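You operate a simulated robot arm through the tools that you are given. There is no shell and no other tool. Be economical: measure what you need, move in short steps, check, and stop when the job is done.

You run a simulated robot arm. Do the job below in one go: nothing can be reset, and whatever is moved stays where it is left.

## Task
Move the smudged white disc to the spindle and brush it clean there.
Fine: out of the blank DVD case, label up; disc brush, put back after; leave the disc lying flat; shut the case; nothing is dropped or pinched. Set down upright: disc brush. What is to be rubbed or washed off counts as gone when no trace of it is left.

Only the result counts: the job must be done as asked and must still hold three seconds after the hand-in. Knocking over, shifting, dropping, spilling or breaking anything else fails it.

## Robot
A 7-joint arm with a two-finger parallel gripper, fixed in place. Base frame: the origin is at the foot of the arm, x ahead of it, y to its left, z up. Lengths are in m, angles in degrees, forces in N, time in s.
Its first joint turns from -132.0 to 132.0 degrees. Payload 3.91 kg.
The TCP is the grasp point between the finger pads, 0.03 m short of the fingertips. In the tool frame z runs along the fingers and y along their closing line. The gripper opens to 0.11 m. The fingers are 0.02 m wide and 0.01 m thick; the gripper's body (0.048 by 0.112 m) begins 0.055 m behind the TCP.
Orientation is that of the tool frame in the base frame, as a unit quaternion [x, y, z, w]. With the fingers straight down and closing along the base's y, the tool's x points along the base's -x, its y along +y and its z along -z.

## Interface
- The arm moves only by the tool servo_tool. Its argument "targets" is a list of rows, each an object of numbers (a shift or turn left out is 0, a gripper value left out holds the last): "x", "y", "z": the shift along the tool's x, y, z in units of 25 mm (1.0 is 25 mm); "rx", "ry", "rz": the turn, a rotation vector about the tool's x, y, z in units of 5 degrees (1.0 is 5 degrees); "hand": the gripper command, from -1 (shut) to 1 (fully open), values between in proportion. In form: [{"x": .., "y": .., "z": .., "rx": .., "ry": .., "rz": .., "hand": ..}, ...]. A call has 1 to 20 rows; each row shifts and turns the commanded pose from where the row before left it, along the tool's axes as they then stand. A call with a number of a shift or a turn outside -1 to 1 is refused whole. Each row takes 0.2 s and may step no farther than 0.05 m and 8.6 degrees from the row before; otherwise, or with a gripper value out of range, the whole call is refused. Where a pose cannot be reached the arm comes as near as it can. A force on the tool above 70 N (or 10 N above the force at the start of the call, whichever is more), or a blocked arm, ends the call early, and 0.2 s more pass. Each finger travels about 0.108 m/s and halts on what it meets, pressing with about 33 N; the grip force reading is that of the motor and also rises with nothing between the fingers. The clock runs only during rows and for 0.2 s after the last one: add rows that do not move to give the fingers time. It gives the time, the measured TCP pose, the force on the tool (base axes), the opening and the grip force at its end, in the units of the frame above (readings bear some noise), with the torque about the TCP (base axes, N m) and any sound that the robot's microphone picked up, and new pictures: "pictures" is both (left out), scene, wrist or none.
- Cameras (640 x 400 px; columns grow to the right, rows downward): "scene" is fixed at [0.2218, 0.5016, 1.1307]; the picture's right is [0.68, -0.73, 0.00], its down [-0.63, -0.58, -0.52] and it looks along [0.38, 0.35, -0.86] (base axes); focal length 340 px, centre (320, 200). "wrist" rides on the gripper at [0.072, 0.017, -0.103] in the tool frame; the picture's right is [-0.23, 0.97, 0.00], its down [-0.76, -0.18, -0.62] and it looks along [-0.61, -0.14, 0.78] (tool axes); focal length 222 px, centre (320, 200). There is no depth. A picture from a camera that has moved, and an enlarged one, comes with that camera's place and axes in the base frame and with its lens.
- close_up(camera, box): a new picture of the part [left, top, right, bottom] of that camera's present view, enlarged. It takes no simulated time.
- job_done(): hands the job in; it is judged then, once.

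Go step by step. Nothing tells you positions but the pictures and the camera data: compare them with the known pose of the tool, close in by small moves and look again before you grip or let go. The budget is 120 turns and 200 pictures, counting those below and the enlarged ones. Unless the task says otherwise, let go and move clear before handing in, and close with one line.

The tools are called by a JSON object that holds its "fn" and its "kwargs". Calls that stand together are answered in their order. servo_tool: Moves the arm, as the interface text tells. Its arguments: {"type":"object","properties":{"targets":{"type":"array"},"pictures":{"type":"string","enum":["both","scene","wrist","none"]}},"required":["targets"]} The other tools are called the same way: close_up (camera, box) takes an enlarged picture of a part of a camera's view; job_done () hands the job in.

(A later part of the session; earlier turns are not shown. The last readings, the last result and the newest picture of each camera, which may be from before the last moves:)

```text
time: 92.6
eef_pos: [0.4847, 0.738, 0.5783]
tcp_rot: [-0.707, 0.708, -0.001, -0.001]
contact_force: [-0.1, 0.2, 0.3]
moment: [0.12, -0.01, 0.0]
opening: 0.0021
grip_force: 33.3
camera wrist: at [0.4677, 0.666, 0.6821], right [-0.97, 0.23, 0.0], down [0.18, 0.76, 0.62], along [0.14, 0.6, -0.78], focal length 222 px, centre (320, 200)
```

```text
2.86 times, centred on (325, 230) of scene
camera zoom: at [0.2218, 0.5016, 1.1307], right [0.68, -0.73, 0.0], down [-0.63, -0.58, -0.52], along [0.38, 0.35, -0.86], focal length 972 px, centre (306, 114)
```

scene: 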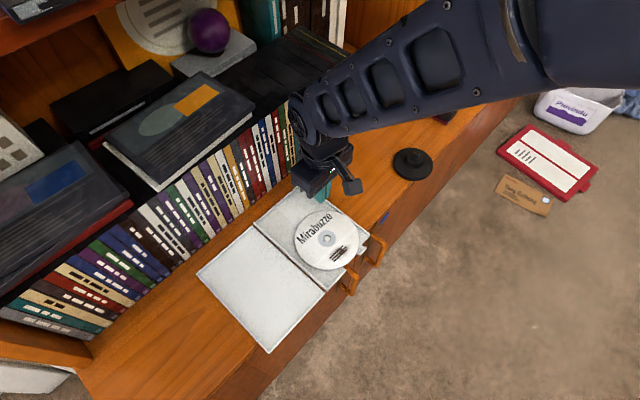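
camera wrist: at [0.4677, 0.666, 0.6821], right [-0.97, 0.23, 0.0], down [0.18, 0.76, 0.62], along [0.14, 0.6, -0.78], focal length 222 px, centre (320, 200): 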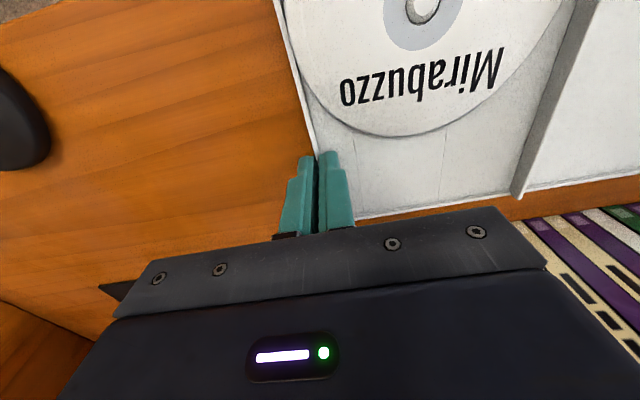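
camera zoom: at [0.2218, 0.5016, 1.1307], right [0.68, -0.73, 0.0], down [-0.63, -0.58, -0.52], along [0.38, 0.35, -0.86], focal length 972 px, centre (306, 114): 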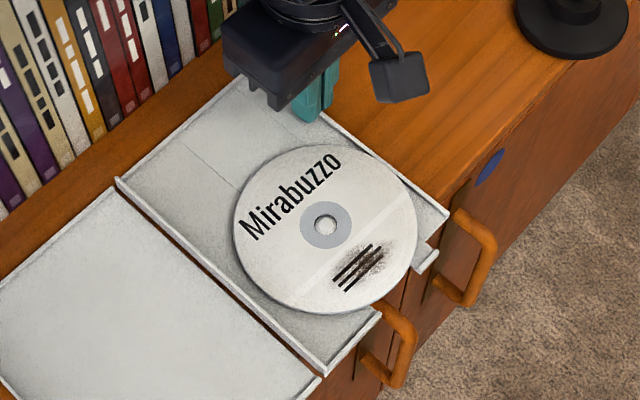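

The case is straight again, about 5 mm in front of where it began and 4 mm too far to -x. I'll shift it 4 mm to +x, then release and rise.

{"fn": "servo_tool", "kwargs": {"targets": [{"y": -0.08}, {"y": -0.08}, {}, {"hand": -0.7}, {}, {"z": -0.5}, {"z": -1}, {"z": -1}, {"z": -1}, {"z": -1}], "pictures": "none"}}

{"fn": "close_up", "kwargs": {"camera": "scene", "box": [250, 160, 400, 300]}}

```text
time: 94.8
eef_pos: [0.4864, 0.7403, 0.6909]
tcp_rot: [-0.707, 0.707, -0.001, -0.002]
contact_force: [0.5, 0.5, -0.2]
moment: [-0.04, 0.03, 0.0]
opening: 0.0167
grip_force: 0.1
```

```text
2.86 times, centred on (325, 230) of scene
camera zoom: at [0.2218, 0.5016, 1.1307], right [0.68, -0.73, 0.0], down [-0.63, -0.58, -0.52], along [0.38, 0.35, -0.86], focal length 972 px, centre (306, 114)
```

zoom: 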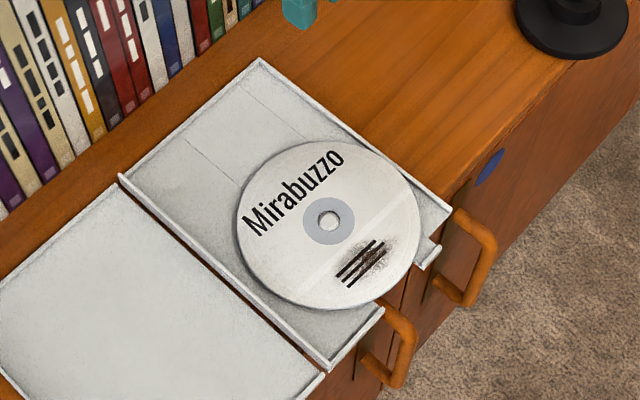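

The case is back in place, with its rim now about 9 mm in front of the shelf edge. I'll return to the horizontal pose in front of the disc.

{"fn": "servo_tool", "kwargs": {"targets": [{"x": 0.96, "y": 0.27}, {"x": 0.96, "y": 0.27}, {"x": 0.96, "y": 0.27}, {"x": 0.96, "y": 0.27}, {"x": 0.96, "y": 0.27}, {"x": 0.96, "y": 0.27}, {"x": 0.96, "y": 0.27}, {"x": 0.96, "y": 0.27}, {"x": 0.96, "y": 0.27}], "pictures": "none"}}

{"fn": "servo_tool", "kwargs": {"targets": [{"rz": -1}, {"rz": -1}, {"rz": -1}, {"rz": -1}, {"rz": -1}, {"rz": -1}, {"rz": -1}, {"rz": -1}, {"rz": -1}, {"rz": -1}, {"rz": -1}, {"rz": -1}, {"rz": -1}, {"rz": -1}, {"rz": -1}, {"rz": -1}, {"rz": -1}, {"rz": -1}], "pictures": "none"}}

{"fn": "servo_tool", "kwargs": {"targets": [{"rx": 1}, {"rx": 1}, {"rx": 1}, {"rx": 1}, {"rx": 1}, {"rx": 1}, {"rx": 1}, {"rx": 1}, {"rx": 1}, {"rx": 1}, {"rx": 1}, {"rx": 1}, {"rx": 1}, {"rx": 1}, {"rx": 1}, {"rx": 1}, {"rx": 1}, {"rx": 1, "hand": -0.745}, {}], "pictures": "none"}}

```text
time: 96.8
eef_pos: [0.4247, 0.5223, 0.6904]
tcp_rot: [-0.706, 0.708, -0.001, -0.001]
contact_force: [0.4, -0.1, 1.0]
moment: [0.02, 0.0, 0.0]
opening: 0.0166
grip_force: 0.1
```

```text
time: 100.6
eef_pos: [0.4259, 0.5244, 0.6913]
tcp_rot: [1.0, 0.0, -0.001, 0.002]
contact_force: [0.3, -0.5, -1.0]
moment: [0.03, -0.02, -0.01]
opening: 0.0165
grip_force: 0.1
```

```text
time: 104.6
eef_pos: [0.4261, 0.5233, 0.6907]
tcp_rot: [0.708, -0.001, 0.001, -0.706]
contact_force: [0.2, 0.2, -1.0]
moment: [-0.01, -0.01, 0.01]
opening: 0.0141
grip_force: 0.0
```

{"fn": "servo_tool", "kwargs": {"targets": [{"y": 1}, {"y": 1}, {"y": 1}, {"y": 1}, {"y": 1}, {"y": 0.53}, {"z": 0.6}, {"z": 0.6}, {"z": 0.5}, {}, {}], "pictures": "none"}}

{"fn": "close_up", "kwargs": {"camera": "wrist", "box": [310, 90, 370, 180]}}

{"fn": "close_up", "kwargs": {"camera": "scene", "box": [300, 205, 400, 295]}}

```text
time: 107.0
eef_pos: [0.4279, 0.5641, 0.5537]
tcp_rot: [0.708, -0.001, 0.0, -0.706]
contact_force: [0.4, -0.4, 0.1]
moment: [-0.01, 0.0, 0.02]
opening: 0.0141
grip_force: 0.1
```

```text
4.44 times, centred on (340, 135) of wrist
camera zoom: at [0.4992, 0.4603, 0.5373], right [-0.23, 0.0, -0.97], down [-0.76, -0.62, 0.18], along [-0.6, 0.78, 0.14], focal length 987 px, centre (231, 489)
```

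zoom: 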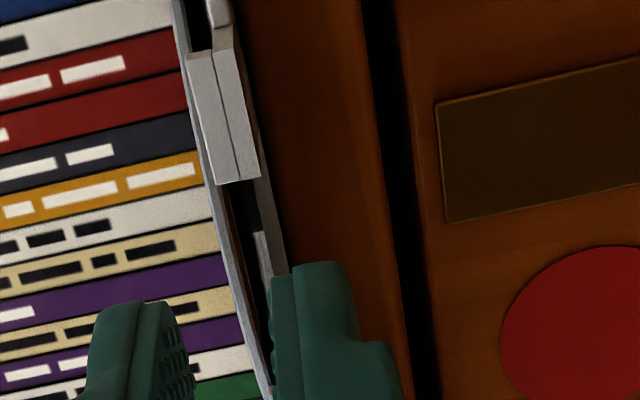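

```text
4.44 times, centred on (350, 250) of scene
camera zoom: at [0.2218, 0.5016, 1.1307], right [0.68, -0.73, 0.0], down [-0.63, -0.58, -0.52], along [0.38, 0.35, -0.86], focal length 1512 px, centre (187, -22)
```

zoom: 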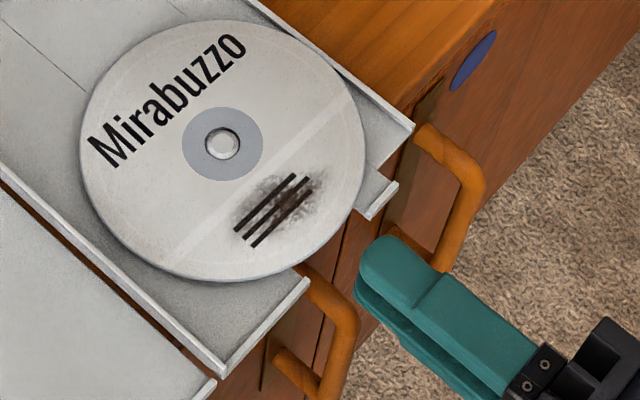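

The disc sits inside the gap, about 2 mm below its centre, with 4 mm clearance underneath. I'll advance 20 mm.

{"fn": "servo_tool", "kwargs": {"targets": [{"y": 0.06, "z": 0.3}, {"z": 0.3}, {"z": 0.2}, {}], "pictures": "none"}}

{"fn": "close_up", "kwargs": {"camera": "wrist", "box": [310, 90, 370, 180]}}

{"fn": "close_up", "kwargs": {"camera": "scene", "box": [300, 205, 400, 295]}}

```text
time: 108.0
eef_pos: [0.427, 0.5854, 0.552]
tcp_rot: [0.708, -0.001, 0.0, -0.706]
contact_force: [0.0, -0.5, 0.8]
moment: [0.01, 0.01, 0.01]
opening: 0.0139
grip_force: 0.2
```

```text
4.44 times, centred on (340, 135) of wrist
camera zoom: at [0.4984, 0.4815, 0.5352], right [-0.23, 0.0, -0.97], down [-0.76, -0.62, 0.18], along [-0.6, 0.78, 0.14], focal length 987 px, centre (231, 489)
```

zoom: 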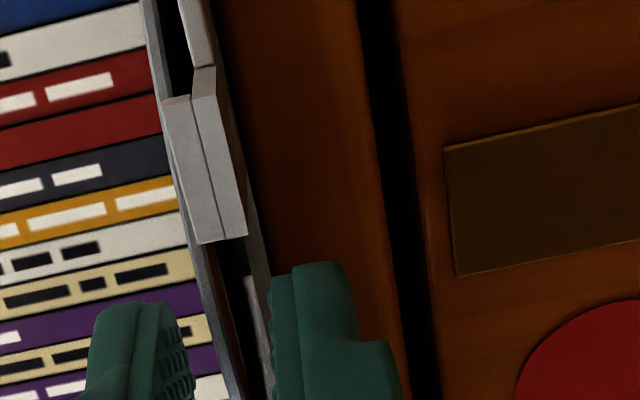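

```text
4.44 times, centred on (350, 250) of scene
camera zoom: at [0.2218, 0.5016, 1.1307], right [0.68, -0.73, 0.0], down [-0.63, -0.58, -0.52], along [0.38, 0.35, -0.86], focal length 1512 px, centre (187, -22)
```

zoom: 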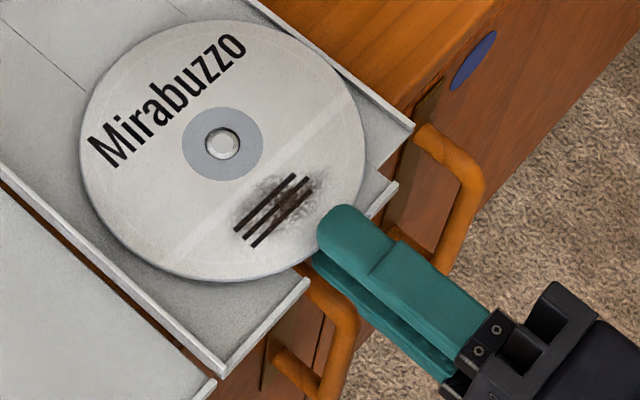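

The fingers straddle the rim by about 8 mm and nothing has moved. I'll close on the disc in steps.

{"fn": "servo_tool", "kwargs": {"targets": [{"hand": -0.85, "y": 0.03}, {"hand": -0.92}, {"hand": -0.97}, {"hand": -1}, {}, {}], "pictures": "none"}}

{"fn": "close_up", "kwargs": {"camera": "wrist", "box": [310, 90, 370, 180]}}

{"fn": "close_up", "kwargs": {"camera": "scene", "box": [260, 180, 400, 295]}}

```text
time: 109.4
eef_pos: [0.4264, 0.5868, 0.5508]
tcp_rot: [0.708, -0.002, 0.0, -0.706]
contact_force: [-0.4, -0.4, 2.0]
moment: [0.12, -0.01, 0.01]
opening: 0.0007
grip_force: 32.8
```

```text
4.44 times, centred on (340, 135) of wrist
camera zoom: at [0.4989, 0.4818, 0.5346], right [-0.23, 0.0, -0.97], down [-0.76, -0.62, 0.18], along [-0.6, 0.78, 0.14], focal length 987 px, centre (231, 489)
```

zoom: 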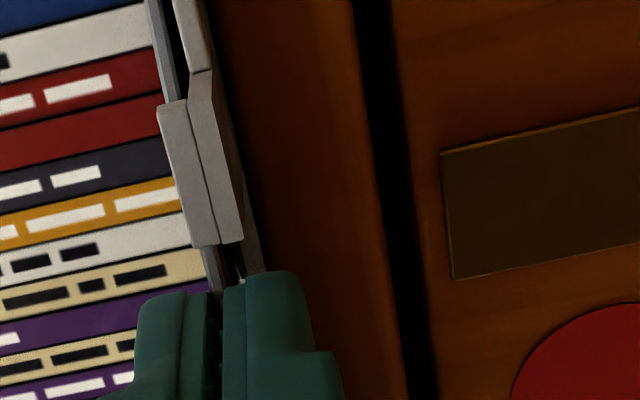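

```text
3.48 times, centred on (330, 238) of scene
camera zoom: at [0.2218, 0.5016, 1.1307], right [0.68, -0.73, 0.0], down [-0.63, -0.58, -0.52], along [0.38, 0.35, -0.86], focal length 1184 px, centre (285, 70)
```

zoom: 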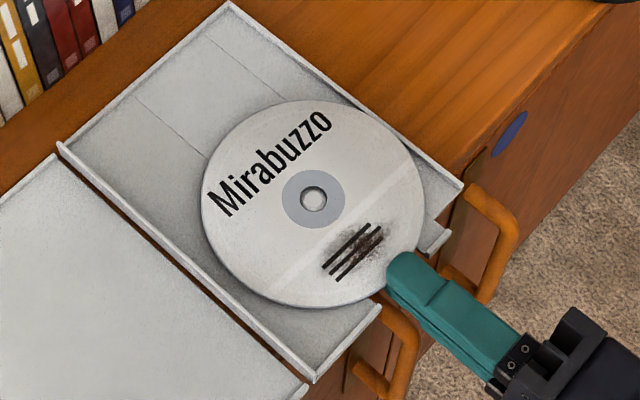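

The fingers seem to be closed on the disc. I'll lift 10 mm slowly to check that it comes off the hub.

{"fn": "servo_tool", "kwargs": {"targets": [{"y": -0.1}, {"y": -0.1}, {"y": -0.1}, {"y": -0.1}, {}]}}

{"fn": "close_up", "kwargs": {"camera": "scene", "box": [260, 180, 400, 295]}}

{"fn": "close_up", "kwargs": {"camera": "wrist", "box": [290, 60, 390, 190]}}

```text
time: 110.6
eef_pos: [0.4271, 0.5846, 0.5599]
tcp_rot: [0.708, -0.002, 0.0, -0.706]
contact_force: [0.3, 0.2, 0.0]
moment: [0.0, -0.01, -0.01]
opening: 0.0009
grip_force: 33.3
camera wrist: at [0.499, 0.4808, 0.5442], right [-0.23, 0.0, -0.97], down [-0.76, -0.62, 0.18], along [-0.6, 0.78, 0.14], focal length 222 px, centre (320, 200)
```

scene: 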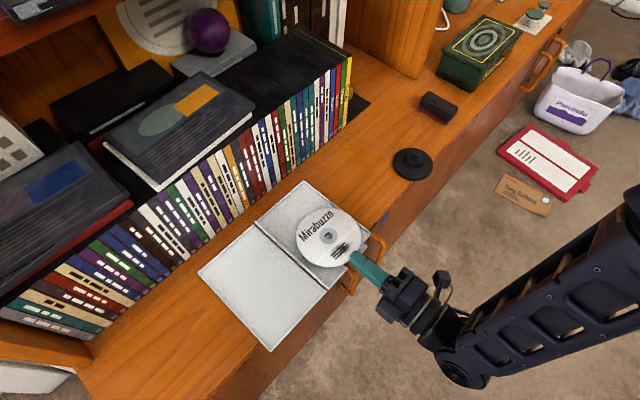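
wrist: 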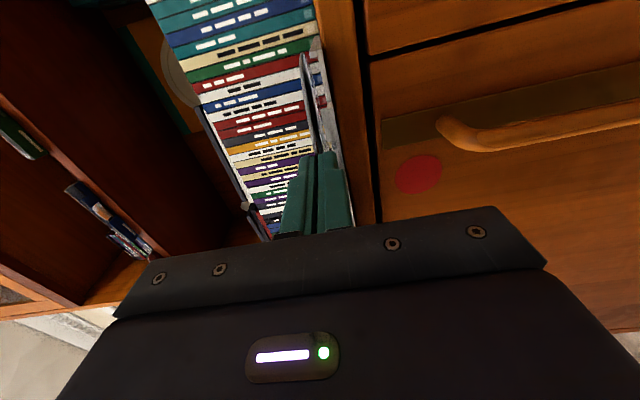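

```text
3.48 times, centred on (330, 238) of scene
camera zoom: at [0.2218, 0.5016, 1.1307], right [0.68, -0.73, 0.0], down [-0.63, -0.58, -0.52], along [0.38, 0.35, -0.86], focal length 1184 px, centre (285, 70)
```

zoom: 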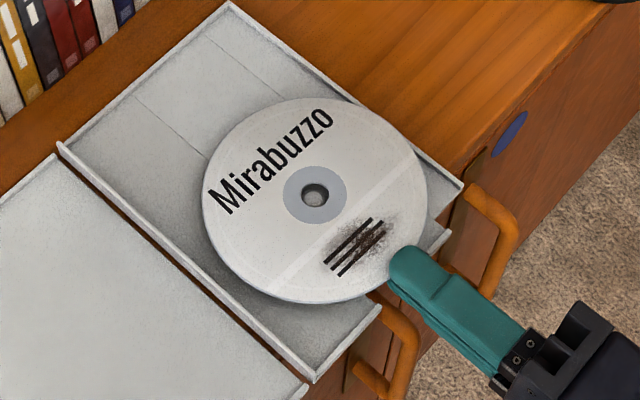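

```text
3.08 times, centred on (340, 125) of wrist
camera zoom: at [0.499, 0.4808, 0.5442], right [-0.23, 0.0, -0.97], down [-0.76, -0.62, 0.18], along [-0.6, 0.78, 0.14], focal length 684 px, centre (258, 431)
```

zoom: 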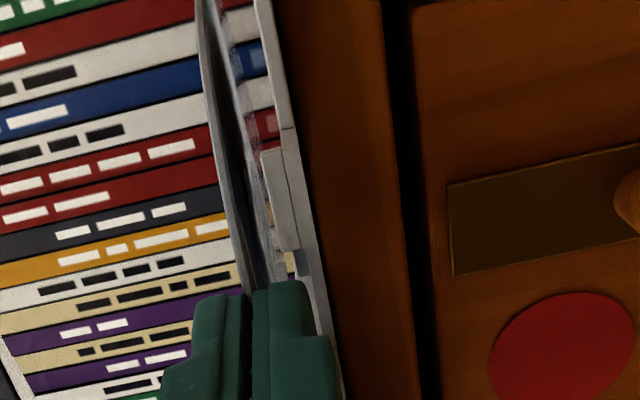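

The disc is off the hub, level and well held. I'll lift it and carry it towards the spindle at about (0.68, 0.655).

{"fn": "servo_tool", "kwargs": {"targets": [{"y": -0.6}, {"y": -0.6}, {"y": -0.6}, {"y": -0.6, "z": -0.25}, {"x": 0.6, "z": -0.25}, {"x": 0.6}, {"x": 0.6}, {"x": 0.6}, {"x": 0.6}, {"x": 0.6}, {"x": 0.6}, {"x": 0.6}, {"x": 0.6}, {"x": 0.6}, {"x": 0.6}, {"x": 0.6}, {"x": 0.6}, {"x": 0.6}, {"x": 0.6}, {"x": 0.6}], "pictures": "none"}}

{"fn": "servo_tool", "kwargs": {"targets": [{"x": 0.2}, {}, {}]}}

{"fn": "close_up", "kwargs": {"camera": "scene", "box": [350, 90, 480, 210]}}

```text
time: 114.8
eef_pos: [0.6677, 0.5734, 0.6201]
tcp_rot: [0.709, -0.001, 0.0, -0.705]
contact_force: [-0.2, 0.7, 0.3]
moment: [-0.01, -0.02, 0.04]
opening: 0.0009
grip_force: 33.0
```

```text
time: 115.6
eef_pos: [0.6715, 0.5719, 0.6217]
tcp_rot: [0.708, -0.002, 0.001, -0.706]
contact_force: [-0.6, -0.3, -0.1]
moment: [0.02, -0.02, 0.0]
opening: 0.0011
grip_force: 32.9
camera wrist: at [0.7443, 0.4686, 0.6046], right [-0.23, 0.0, -0.97], down [-0.76, -0.62, 0.18], along [-0.6, 0.78, 0.14], focal length 222 px, centre (320, 200)
```

scene: 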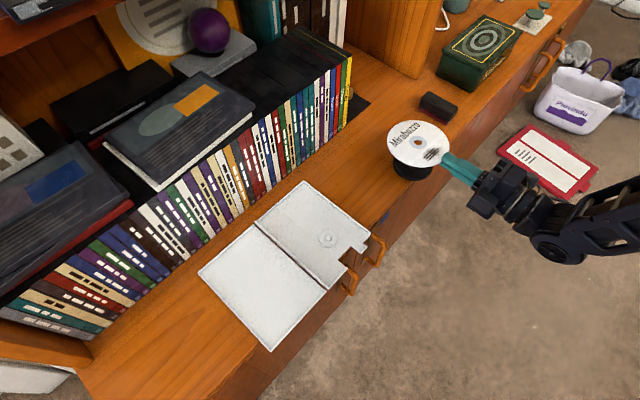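
wrist: 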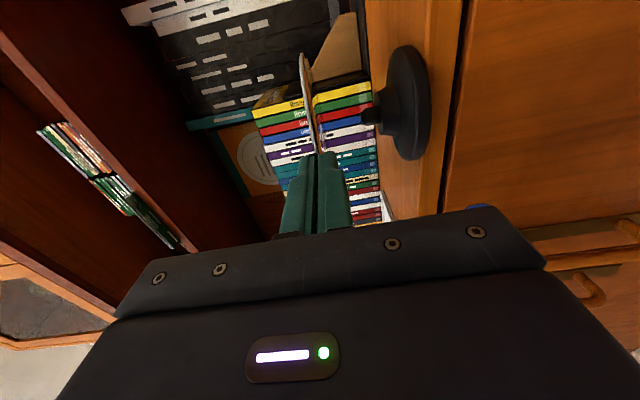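

```text
3.33 times, centred on (415, 150) of scene
camera zoom: at [0.2218, 0.5016, 1.1307], right [0.68, -0.73, 0.0], down [-0.63, -0.58, -0.52], along [0.38, 0.35, -0.86], focal length 1134 px, centre (3, 367)
```

zoom: 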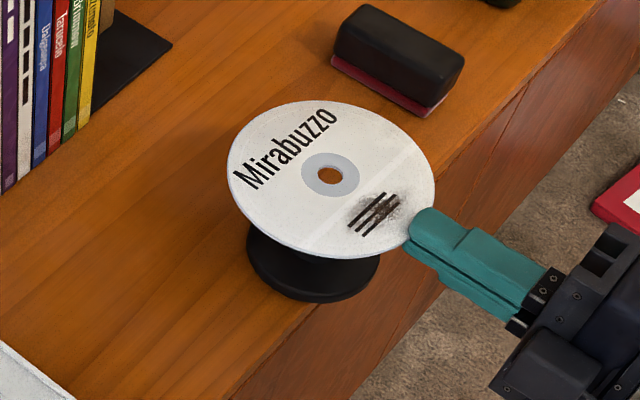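

{"fn": "close_up", "kwargs": {"camera": "wrist", "box": [280, 30, 450, 180]}}

```text
2.67 times, centred on (365, 105) of wrist
camera zoom: at [0.7443, 0.4686, 0.6046], right [-0.23, 0.0, -0.97], down [-0.76, -0.62, 0.18], along [-0.6, 0.78, 0.14], focal length 592 px, centre (200, 453)
```

zoom: 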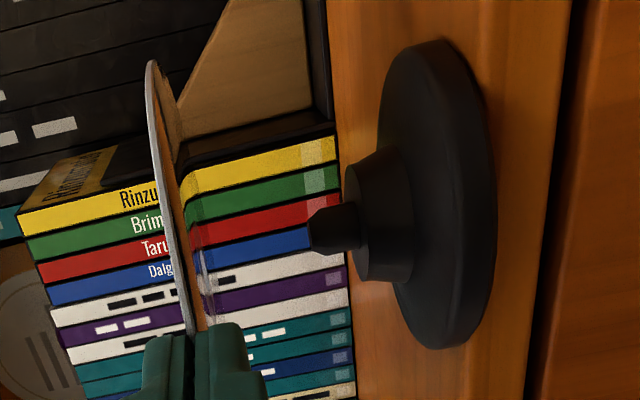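

The pin runs from about z 0.572 (shoulder) to 0.586 (tip). I'll lower the disc to just above the tip and compare the hole with the pin.

{"fn": "servo_tool", "kwargs": {"targets": [{"y": 0.5, "z": -0.1}, {"y": 0.4, "z": -0.1}, {"y": 0.18}, {}], "pictures": "none"}}

{"fn": "close_up", "kwargs": {"camera": "scene", "box": [385, 110, 455, 180]}}

{"fn": "close_up", "kwargs": {"camera": "wrist", "box": [290, 50, 430, 180]}}

```text
time: 116.6
eef_pos: [0.6714, 0.5675, 0.5939]
tcp_rot: [0.708, -0.001, -0.001, -0.706]
contact_force: [-0.4, 0.0, -1.1]
moment: [-0.01, -0.03, -0.01]
opening: 0.0007
grip_force: 32.6
```

```text
5.71 times, centred on (420, 145) of scene
camera zoom: at [0.2218, 0.5016, 1.1307], right [0.68, -0.73, 0.0], down [-0.63, -0.58, -0.52], along [0.38, 0.35, -0.86], focal length 1944 px, centre (-251, 514)
```

zoom: 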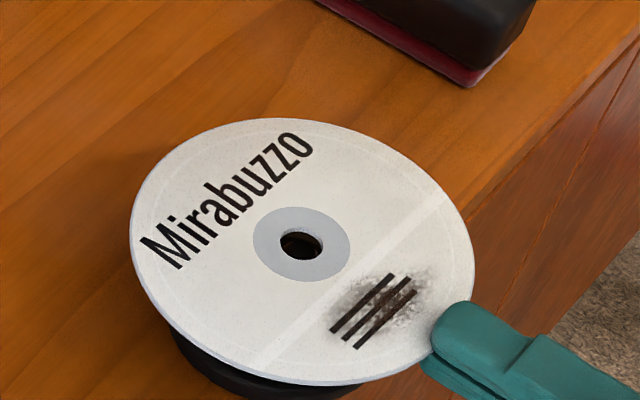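

```text
3.08 times, centred on (360, 115) of wrist
camera zoom: at [0.744, 0.4636, 0.5774], right [-0.23, 0.0, -0.97], down [-0.76, -0.62, 0.18], along [-0.6, 0.78, 0.14], focal length 684 px, centre (197, 462)
```

zoom: 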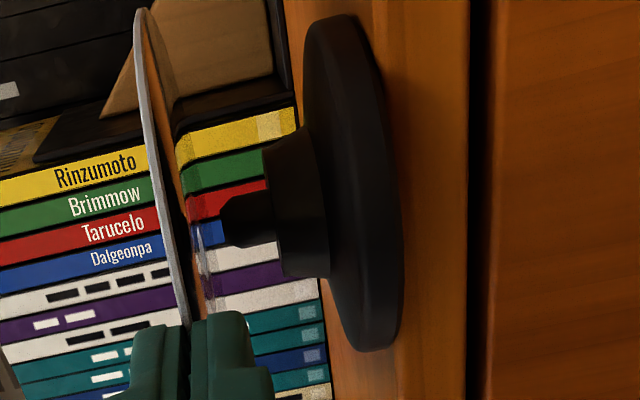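

{"fn": "close_up", "kwargs": {"camera": "scene", "box": [410, 142, 424, 162]}}

```text
16.00 times, centred on (417, 152) of scene
camera zoom: at [0.2218, 0.5016, 1.1307], right [0.68, -0.73, 0.0], down [-0.63, -0.58, -0.52], along [0.38, 0.35, -0.86], focal length 5444 px, centre (-1232, 968)
```

zoom: 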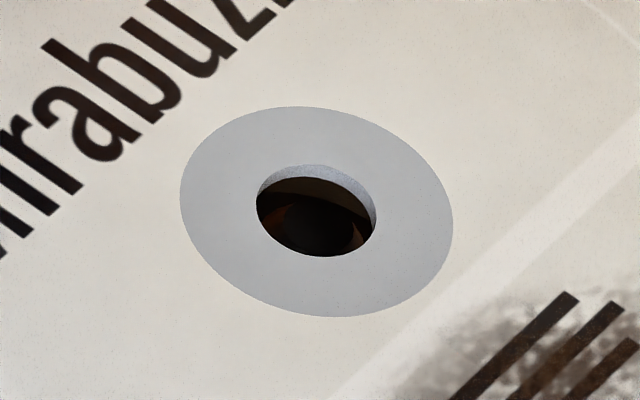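

Through the hole I can see the pin slightly offset, and it suggests the disc should move about 4 mm to +x. I'll shift and look again.

{"fn": "servo_tool", "kwargs": {"targets": [{"x": 0.16}, {"y": 0.1}, {}], "pictures": "none"}}

{"fn": "close_up", "kwargs": {"camera": "scene", "box": [410, 142, 424, 162]}}

{"fn": "close_up", "kwargs": {"camera": "wrist", "box": [300, 70, 390, 170]}}

```text
time: 117.4
eef_pos: [0.676, 0.5658, 0.5919]
tcp_rot: [0.708, -0.001, 0.0, -0.706]
contact_force: [-0.1, 0.9, -0.5]
moment: [-0.01, -0.02, 0.01]
opening: 0.0008
grip_force: 33.0
```

```text
16.00 times, centred on (417, 152) of scene
camera zoom: at [0.2218, 0.5016, 1.1307], right [0.68, -0.73, 0.0], down [-0.63, -0.58, -0.52], along [0.38, 0.35, -0.86], focal length 5444 px, centre (-1232, 968)
```

zoom: 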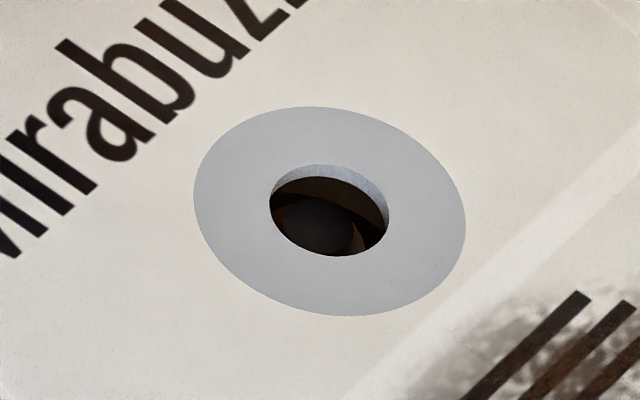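

```text
4.00 times, centred on (345, 120) of wrist
camera zoom: at [0.7473, 0.4632, 0.5748], right [-0.23, 0.0, -0.97], down [-0.76, -0.62, 0.18], along [-0.6, 0.78, 0.14], focal length 888 px, centre (220, 520)
```

zoom: 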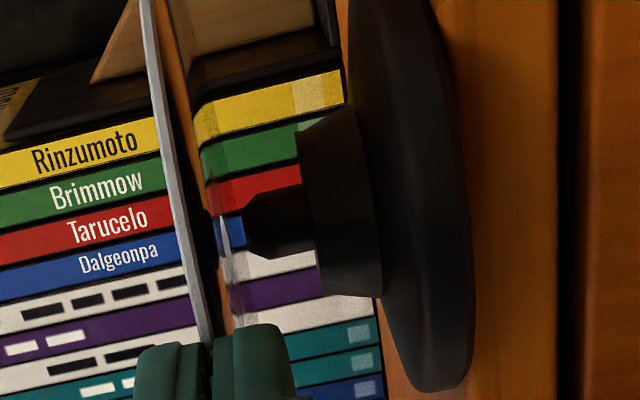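

{"fn": "servo_tool", "kwargs": {"targets": [{"y": 0.1}, {}], "pictures": "none"}}

{"fn": "close_up", "kwargs": {"camera": "scene", "box": [410, 142, 424, 162]}}

{"fn": "close_up", "kwargs": {"camera": "wrist", "box": [300, 70, 390, 170]}}

```text
time: 118.0
eef_pos: [0.6742, 0.5673, 0.5894]
tcp_rot: [0.709, -0.001, 0.0, -0.706]
contact_force: [-0.6, 0.3, 0.6]
moment: [0.01, -0.01, 0.02]
opening: 0.0008
grip_force: 32.9
```

```text
16.00 times, centred on (417, 152) of scene
camera zoom: at [0.2218, 0.5016, 1.1307], right [0.68, -0.73, 0.0], down [-0.63, -0.58, -0.52], along [0.38, 0.35, -0.86], focal length 5444 px, centre (-1232, 968)
```

zoom: 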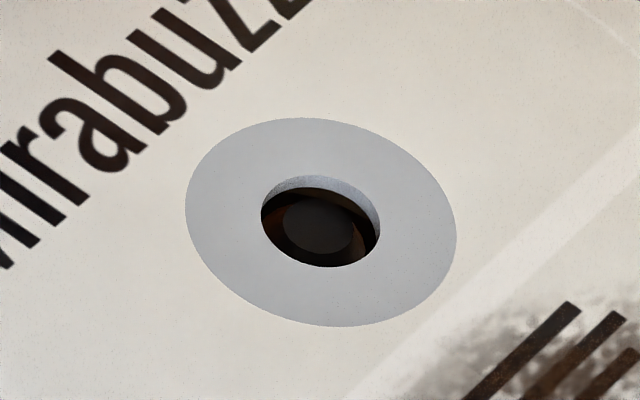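

```text
4.00 times, centred on (345, 120) of wrist
camera zoom: at [0.7471, 0.4637, 0.5724], right [-0.23, 0.0, -0.97], down [-0.76, -0.62, 0.18], along [-0.6, 0.78, 0.14], focal length 888 px, centre (220, 520)
```

zoom: 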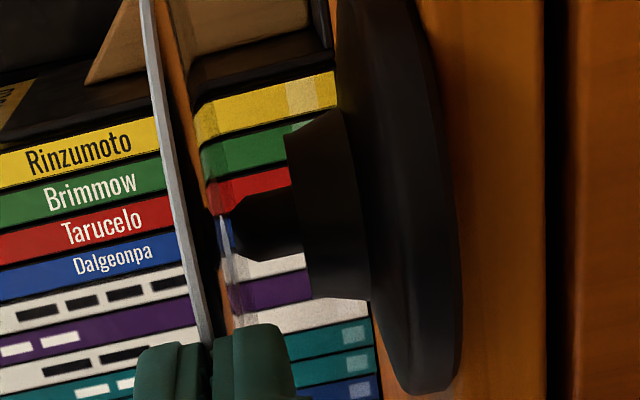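

The pin's top is now almost centred in the hole. I'll make a small correction (+x 1.5 mm, +y 0.7 mm) and lower 3 mm more.

{"fn": "servo_tool", "kwargs": {"targets": [{"x": 0.06, "z": 0.03}, {"y": 0.06}, {"y": 0.06}, {}], "pictures": "none"}}

{"fn": "close_up", "kwargs": {"camera": "scene", "box": [410, 142, 424, 162]}}

{"fn": "close_up", "kwargs": {"camera": "wrist", "box": [300, 70, 390, 170]}}

```text
time: 119.0
eef_pos: [0.6774, 0.5684, 0.5862]
tcp_rot: [0.709, -0.002, 0.0, -0.705]
contact_force: [-0.3, -0.4, -0.8]
moment: [0.0, 0.01, 0.01]
opening: 0.0009
grip_force: 32.8
```

```text
16.00 times, centred on (417, 152) of scene
camera zoom: at [0.2218, 0.5016, 1.1307], right [0.68, -0.73, 0.0], down [-0.63, -0.58, -0.52], along [0.38, 0.35, -0.86], focal length 5444 px, centre (-1232, 968)
```

zoom: 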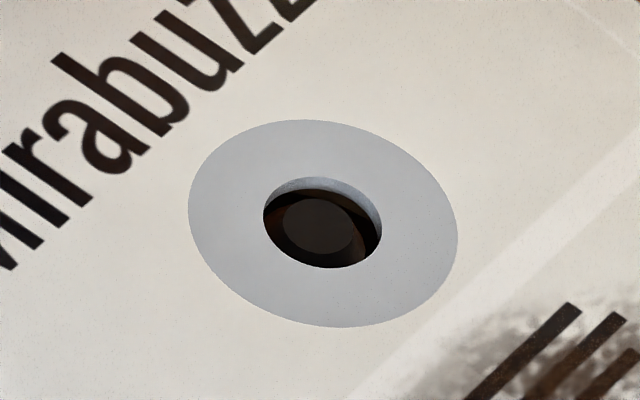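

```text
4.00 times, centred on (345, 120) of wrist
camera zoom: at [0.7498, 0.4643, 0.5692], right [-0.23, 0.0, -0.97], down [-0.76, -0.62, 0.18], along [-0.6, 0.78, 0.14], focal length 888 px, centre (220, 520)
```

zoom: 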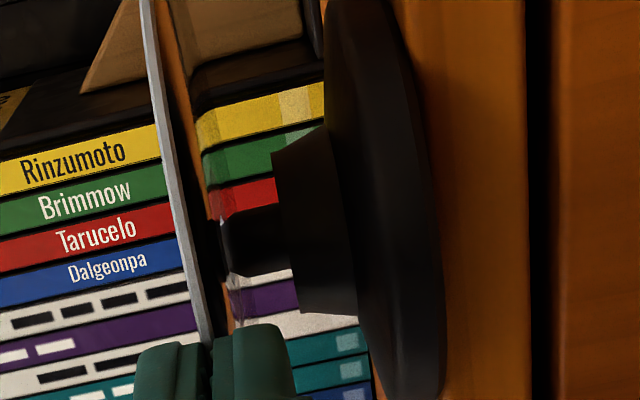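

It is well centred. I'll continue down in small steps onto the pin.

{"fn": "servo_tool", "kwargs": {"targets": [{"x": 0.025, "z": 0.018}, {"y": 0.06}, {"y": 0.06}, {"y": 0.06}, {}], "pictures": "none"}}

{"fn": "close_up", "kwargs": {"camera": "scene", "box": [410, 142, 424, 162]}}

{"fn": "close_up", "kwargs": {"camera": "wrist", "box": [300, 70, 390, 170]}}

```text
time: 120.2
eef_pos: [0.6777, 0.5682, 0.5826]
tcp_rot: [0.708, -0.002, 0.0, -0.706]
contact_force: [-0.8, -0.5, -0.8]
moment: [-0.01, 0.01, -0.01]
opening: 0.0008
grip_force: 32.6
```

```text
16.00 times, centred on (417, 152) of scene
camera zoom: at [0.2218, 0.5016, 1.1307], right [0.68, -0.73, 0.0], down [-0.63, -0.58, -0.52], along [0.38, 0.35, -0.86], focal length 5444 px, centre (-1232, 968)
```

zoom: 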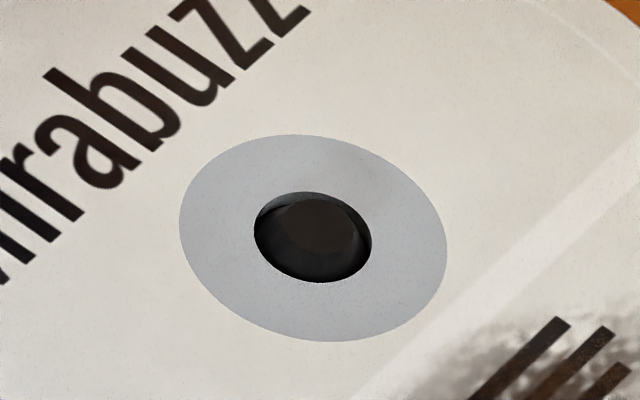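

```text
4.00 times, centred on (345, 120) of wrist
camera zoom: at [0.7503, 0.4649, 0.5652], right [-0.23, 0.0, -0.97], down [-0.76, -0.62, 0.18], along [-0.6, 0.78, 0.14], focal length 888 px, centre (220, 520)
```

zoom: 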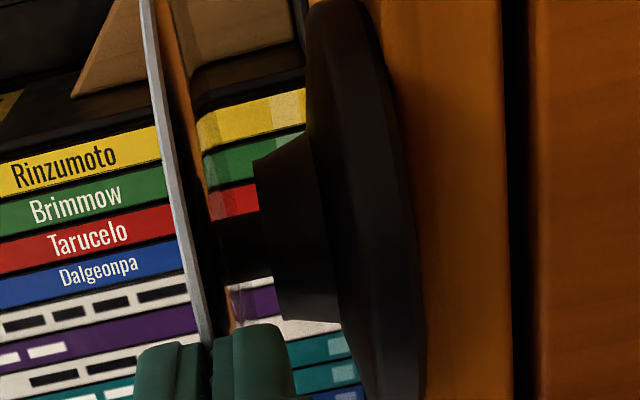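

The pin tip now sticks through the hole, centred. I'll lower most of the remaining 9 mm to the shoulder.

{"fn": "servo_tool", "kwargs": {"targets": [{"y": 0.06}, {"y": 0.06}, {"y": 0.06}, {"y": 0.06}, {}], "pictures": "none"}}

{"fn": "close_up", "kwargs": {"camera": "scene", "box": [408, 140, 428, 165]}}

{"fn": "close_up", "kwargs": {"camera": "wrist", "box": [300, 70, 390, 170]}}

```text
time: 121.4
eef_pos: [0.678, 0.5679, 0.5763]
tcp_rot: [0.708, -0.001, 0.0, -0.706]
contact_force: [0.1, 0.4, -0.3]
moment: [0.03, -0.01, 0.01]
opening: 0.0005
grip_force: 32.9
```

```text
16.00 times, centred on (418, 152) of scene
camera zoom: at [0.2218, 0.5016, 1.1307], right [0.68, -0.73, 0.0], down [-0.63, -0.58, -0.52], along [0.38, 0.35, -0.86], focal length 5444 px, centre (-1248, 960)
```

zoom: 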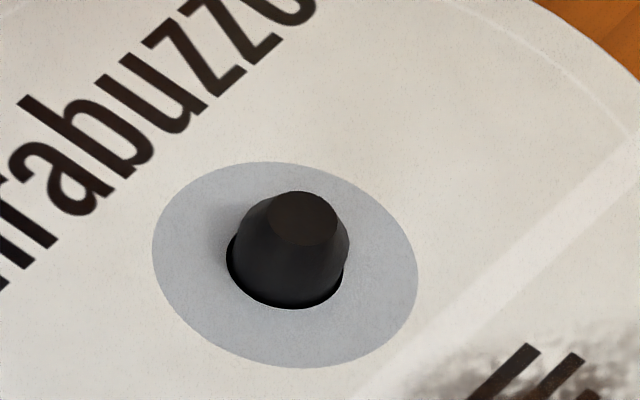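

```text
4.00 times, centred on (345, 120) of wrist
camera zoom: at [0.7496, 0.4645, 0.5591], right [-0.23, 0.0, -0.97], down [-0.76, -0.62, 0.18], along [-0.6, 0.78, 0.14], focal length 888 px, centre (220, 520)
```

zoom: 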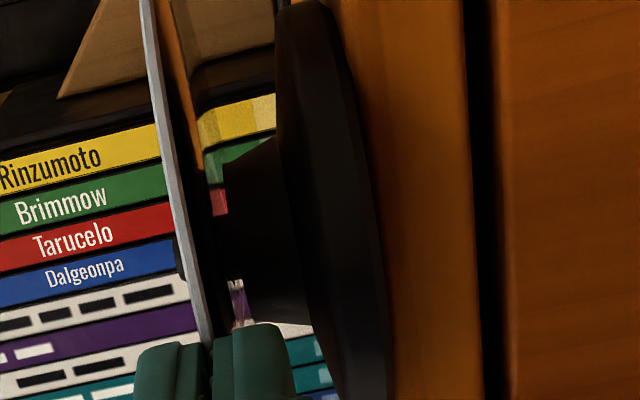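

{"fn": "servo_tool", "kwargs": {"targets": [{"y": 0.05}, {"y": 0.05}, {}], "pictures": "none"}}

{"fn": "close_up", "kwargs": {"camera": "scene", "box": [380, 110, 460, 190]}}

{"fn": "close_up", "kwargs": {"camera": "wrist", "box": [300, 70, 390, 170]}}

```text
time: 122.2
eef_pos: [0.6777, 0.5676, 0.5735]
tcp_rot: [0.708, -0.001, 0.0, -0.706]
contact_force: [0.3, 0.3, 0.1]
moment: [0.02, -0.01, -0.01]
opening: 0.001
grip_force: 32.8
```

```text
5.00 times, centred on (420, 150) of scene
camera zoom: at [0.2218, 0.5016, 1.1307], right [0.68, -0.73, 0.0], down [-0.63, -0.58, -0.52], along [0.38, 0.35, -0.86], focal length 1701 px, centre (-180, 450)
```

zoom: 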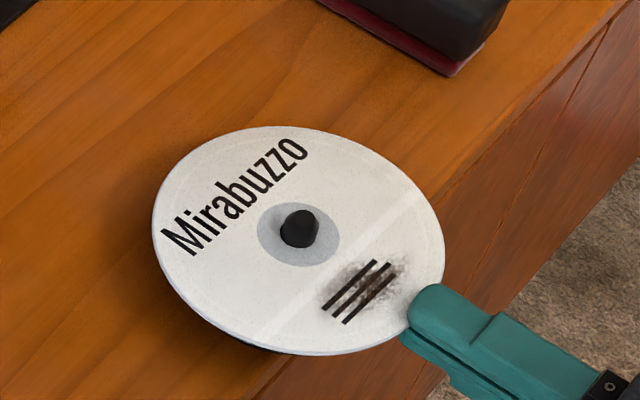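

```text
4.00 times, centred on (345, 120) of wrist
camera zoom: at [0.7501, 0.4648, 0.5572], right [-0.23, 0.0, -0.97], down [-0.76, -0.62, 0.18], along [-0.6, 0.78, 0.14], focal length 888 px, centre (220, 520)
```

zoom: 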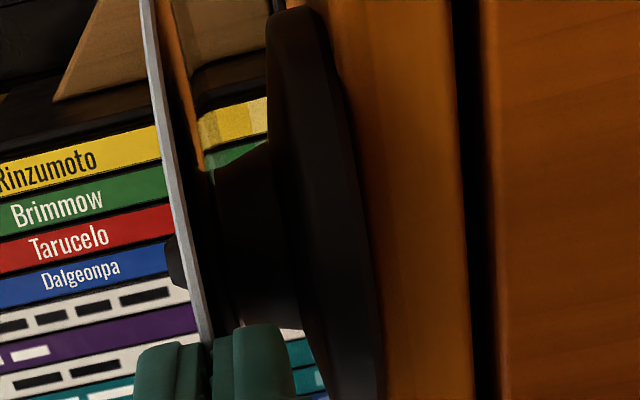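

Almost down. I'll creep on while watching the force.

{"fn": "servo_tool", "kwargs": {"targets": [{"y": 0.03}, {}], "pictures": "none"}}

{"fn": "servo_tool", "kwargs": {"targets": [{"y": 0.03}, {}], "pictures": "none"}}

```text
time: 122.8
eef_pos: [0.6762, 0.5697, 0.5718]
tcp_rot: [0.709, -0.001, 0.001, -0.705]
contact_force: [-0.3, -0.2, 0.2]
moment: [0.04, 0.0, -0.03]
opening: 0.0007
grip_force: 33.1
```

```text
time: 123.4
eef_pos: [0.6774, 0.5696, 0.5711]
tcp_rot: [0.708, 0.0, 0.0, -0.706]
contact_force: [0.1, -1.7, 0.9]
moment: [0.03, -0.01, 0.01]
opening: 0.0008
grip_force: 33.0
```

{"fn": "servo_tool", "kwargs": {"targets": [{"y": 0.03}, {}], "pictures": "none"}}

{"fn": "servo_tool", "kwargs": {"targets": [{"y": 0.03}, {}], "pictures": "none"}}

{"fn": "close_up", "kwargs": {"camera": "wrist", "box": [300, 70, 390, 170]}}

```text
time: 124.0
eef_pos: [0.6778, 0.5696, 0.5695]
tcp_rot: [0.708, -0.001, 0.0, -0.706]
contact_force: [-2.5, -2.3, 1.2]
moment: [0.1, 0.02, 0.08]
opening: 0.0009
grip_force: 33.1
```

```text
time: 124.6
eef_pos: [0.6781, 0.5694, 0.5705]
tcp_rot: [0.709, -0.001, 0.001, -0.705]
contact_force: [-0.2, 1.7, 2.3]
moment: [0.15, 0.0, 0.0]
opening: 0.0009
grip_force: 32.8
```

```text
4.00 times, centred on (345, 120) of wrist
camera zoom: at [0.7504, 0.4653, 0.5537], right [-0.23, 0.0, -0.97], down [-0.76, -0.62, 0.18], along [-0.6, 0.78, 0.14], focal length 888 px, centre (220, 520)
```

zoom: 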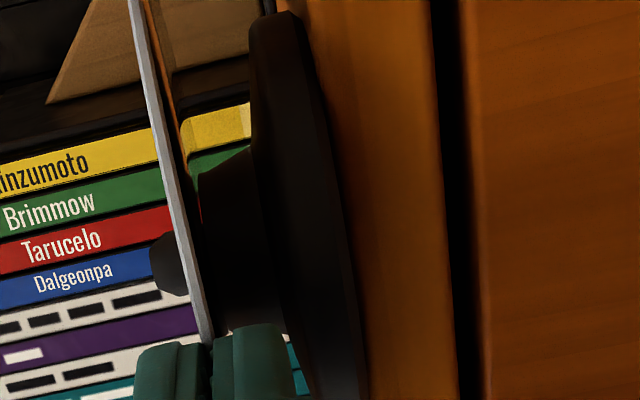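

The disc has touched the shoulder: there is a slight moment and tilt. I'll back up under 1 mm, open gradually and withdraw.

{"fn": "servo_tool", "kwargs": {"targets": [{"y": -0.04}, {}, {"hand": -0.97}, {"hand": -0.92}, {"hand": -0.85}, {"hand": -0.75}, {}], "pictures": "none"}}

{"fn": "close_up", "kwargs": {"camera": "wrist", "box": [300, 70, 390, 170]}}

{"fn": "close_up", "kwargs": {"camera": "scene", "box": [380, 110, 460, 190]}}

```text
time: 126.2
eef_pos: [0.6781, 0.5692, 0.5693]
tcp_rot: [0.708, -0.001, 0.001, -0.706]
contact_force: [0.1, -0.7, -0.5]
moment: [0.01, 0.02, -0.01]
opening: 0.0139
grip_force: 0.0
```

```text
4.00 times, centred on (345, 120) of wrist
camera zoom: at [0.7507, 0.4648, 0.5539], right [-0.23, 0.0, -0.97], down [-0.76, -0.62, 0.18], along [-0.6, 0.78, 0.14], focal length 888 px, centre (220, 520)
```

zoom: 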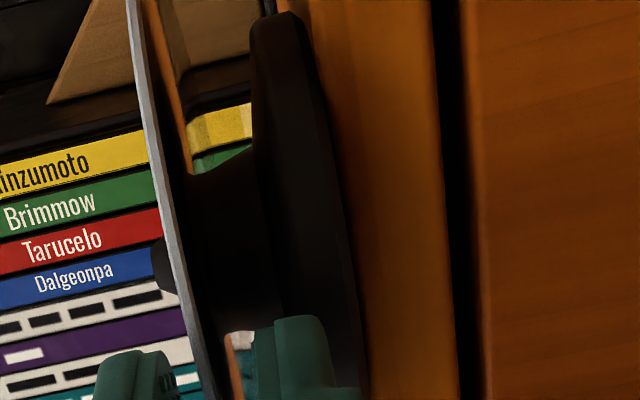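

```text
5.00 times, centred on (420, 150) of scene
camera zoom: at [0.2218, 0.5016, 1.1307], right [0.68, -0.73, 0.0], down [-0.63, -0.58, -0.52], along [0.38, 0.35, -0.86], focal length 1701 px, centre (-180, 450)
```

zoom: 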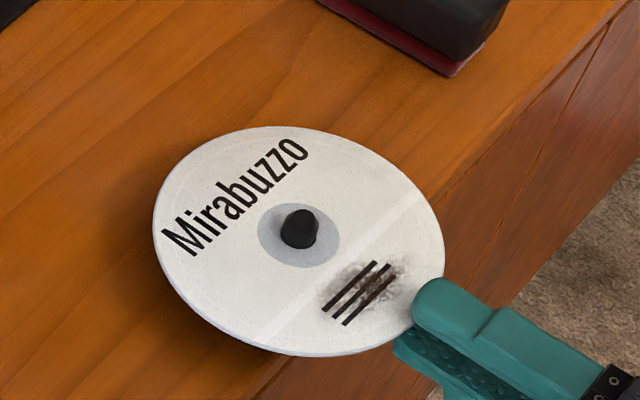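

The disc rests on the spindle. I'll withdraw straight back, rise, roll to -90° (camera on top) and head for the brush at about (0.84, 0.70).

{"fn": "servo_tool", "kwargs": {"targets": [{"z": -0.4}, {"z": -0.8}, {"z": -0.8}, {"z": -1}, {"y": -1}, {"y": -1}, {"y": -1}, {"y": -1, "hand": 0.2}], "pictures": "none"}}

{"fn": "servo_tool", "kwargs": {"targets": [{"rz": -1, "x": 0.3}, {"rz": -1}, {"rz": -1}, {"rz": -1}, {"rz": -1}, {"rz": -1}, {"rz": -1}, {"rz": -1}, {"rz": -1}, {"rz": -1}, {"rz": -1}, {"rz": -1}, {"rz": -1}, {"rz": -1}, {"rz": -1}, {"rz": -1}, {"rz": -1}, {"rz": -1}], "pictures": "none"}}

{"fn": "servo_tool", "kwargs": {"targets": [{"y": 0.9}, {"y": 0.9}, {"y": 0.9}, {"y": 0.9}, {"y": 0.9}, {"y": 0.9}, {"ry": -1}, {"ry": -1}, {"ry": -1}, {"ry": -1}, {"ry": -1}, {"ry": -1}, {}]}}

```text
time: 128.0
eef_pos: [0.6786, 0.4917, 0.6723]
tcp_rot: [0.709, -0.001, 0.0, -0.705]
contact_force: [-0.2, 0.1, -0.7]
moment: [0.02, 0.02, -0.02]
opening: 0.066
grip_force: 0.1
```

```text
time: 131.8
eef_pos: [0.6847, 0.4934, 0.6717]
tcp_rot: [0.501, 0.501, 0.499, -0.499]
contact_force: [-0.4, -1.3, -0.2]
moment: [-0.02, -0.01, 0.01]
opening: 0.066
grip_force: 0.1
```

```text
time: 134.6
eef_pos: [0.8211, 0.4926, 0.6703]
tcp_rot: [0.615, 0.612, 0.352, -0.351]
contact_force: [0.7, 0.2, -0.3]
moment: [0.03, -0.02, 0.02]
opening: 0.0658
grip_force: 0.1
camera wrist: at [0.8379, 0.4405, 0.7856], right [0.97, -0.12, -0.2], down [-0.18, -0.92, -0.34], along [-0.14, 0.37, -0.92], focal length 222 px, centre (320, 200)
```

scene: 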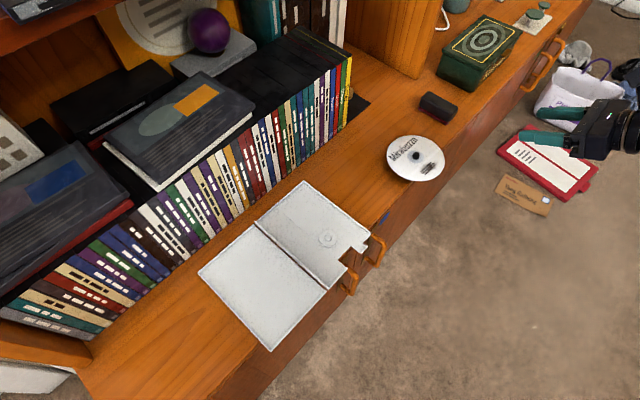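
wrist: 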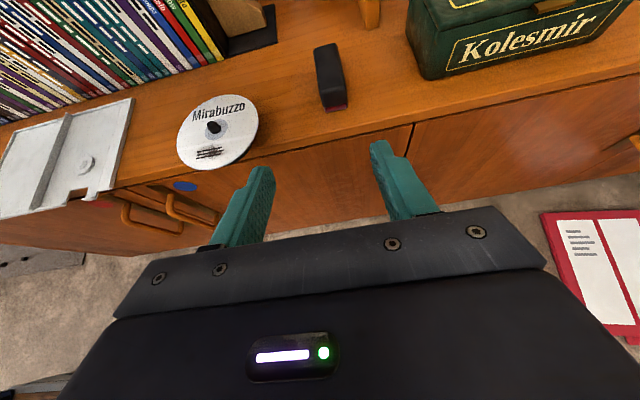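

{"fn": "close_up", "kwargs": {"camera": "wrist", "box": [280, 30, 400, 130]}}

{"fn": "close_up", "kwargs": {"camera": "scene", "box": [405, 80, 475, 135]}}

{"fn": "close_up", "kwargs": {"camera": "wrist", "box": [165, 85, 275, 180]}}

```text
4.00 times, centred on (340, 80) of wrist
camera zoom: at [0.8379, 0.4405, 0.7856], right [0.97, -0.12, -0.2], down [-0.18, -0.92, -0.34], along [-0.14, 0.37, -0.92], focal length 888 px, centre (240, 680)
```

zoom: 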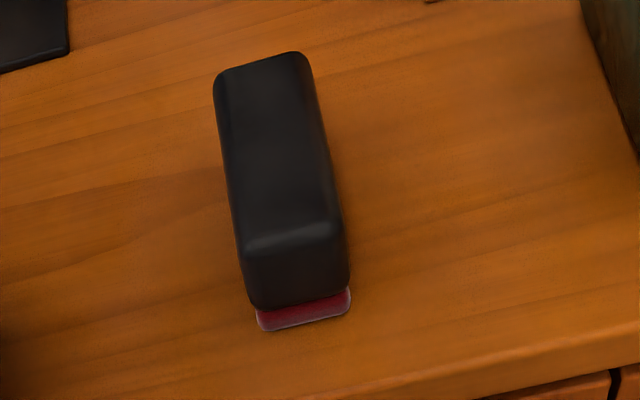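

```text
7.27 times, centred on (440, 108) of scene
camera zoom: at [0.2218, 0.5016, 1.1307], right [0.68, -0.73, 0.0], down [-0.63, -0.58, -0.52], along [0.38, 0.35, -0.86], focal length 2474 px, centre (-553, 873)
```

zoom: 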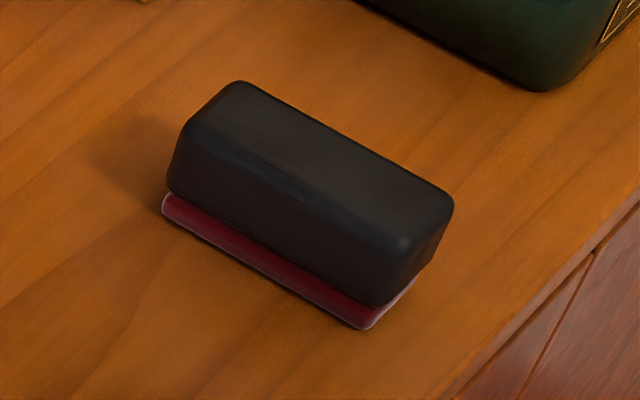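

```text
4.21 times, centred on (220, 132) of wrist
camera zoom: at [0.8379, 0.4405, 0.7856], right [0.97, -0.12, -0.2], down [-0.18, -0.92, -0.34], along [-0.14, 0.37, -0.92], focal length 935 px, centre (741, 484)
```

zoom: 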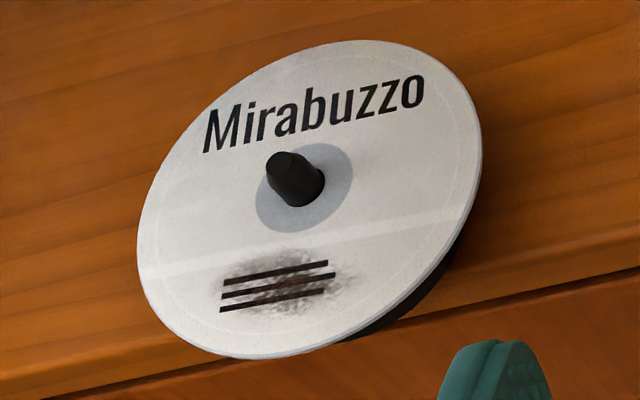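

The brush has a black handle on a red pad and stands at x≈0.839, y 0.664–0.746, with its top at z≈0.576. I'll align in x, reduce the tilt to 20° and approach.

{"fn": "servo_tool", "kwargs": {"targets": [{"y": 0.36, "ry": 1}, {"y": 0.36, "ry": 1}, {"z": 1, "x": -0.24}, {"z": 1, "x": -0.24}, {"z": 1, "x": -0.24}, {"z": 1, "x": -0.24}, {"z": 1, "x": -0.24}, {}]}}

{"fn": "close_up", "kwargs": {"camera": "wrist", "box": [220, 60, 440, 220]}}

```text
time: 136.4
eef_pos: [0.8372, 0.599, 0.6003]
tcp_rot: [0.581, 0.579, 0.405, -0.405]
contact_force: [-0.1, 0.3, 0.0]
moment: [0.04, 0.01, 0.0]
opening: 0.0658
grip_force: 0.0
camera wrist: at [0.8542, 0.5266, 0.7036], right [0.97, -0.08, -0.21], down [-0.18, -0.85, -0.5], along [-0.14, 0.52, -0.84], focal length 222 px, centre (320, 200)
```

scene: 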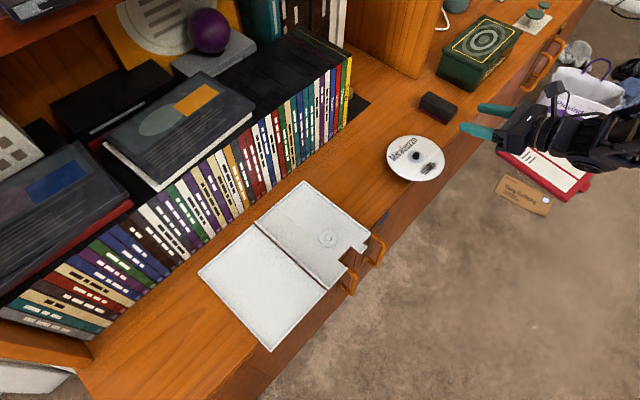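
wrist: 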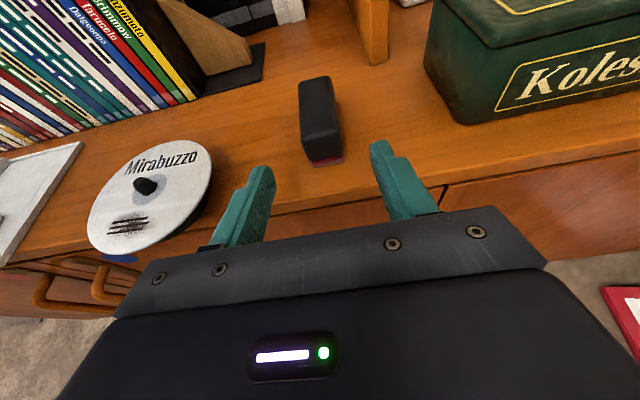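

```text
2.50 times, centred on (330, 140) of wrist
camera zoom: at [0.8542, 0.5266, 0.7036], right [0.97, -0.08, -0.21], down [-0.18, -0.85, -0.5], along [-0.14, 0.52, -0.84], focal length 555 px, centre (295, 350)
```

zoom: 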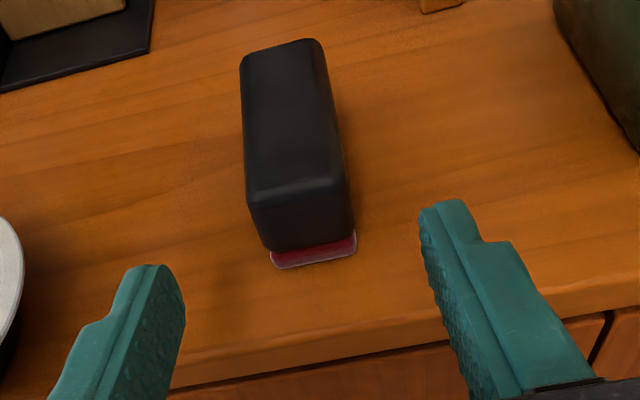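

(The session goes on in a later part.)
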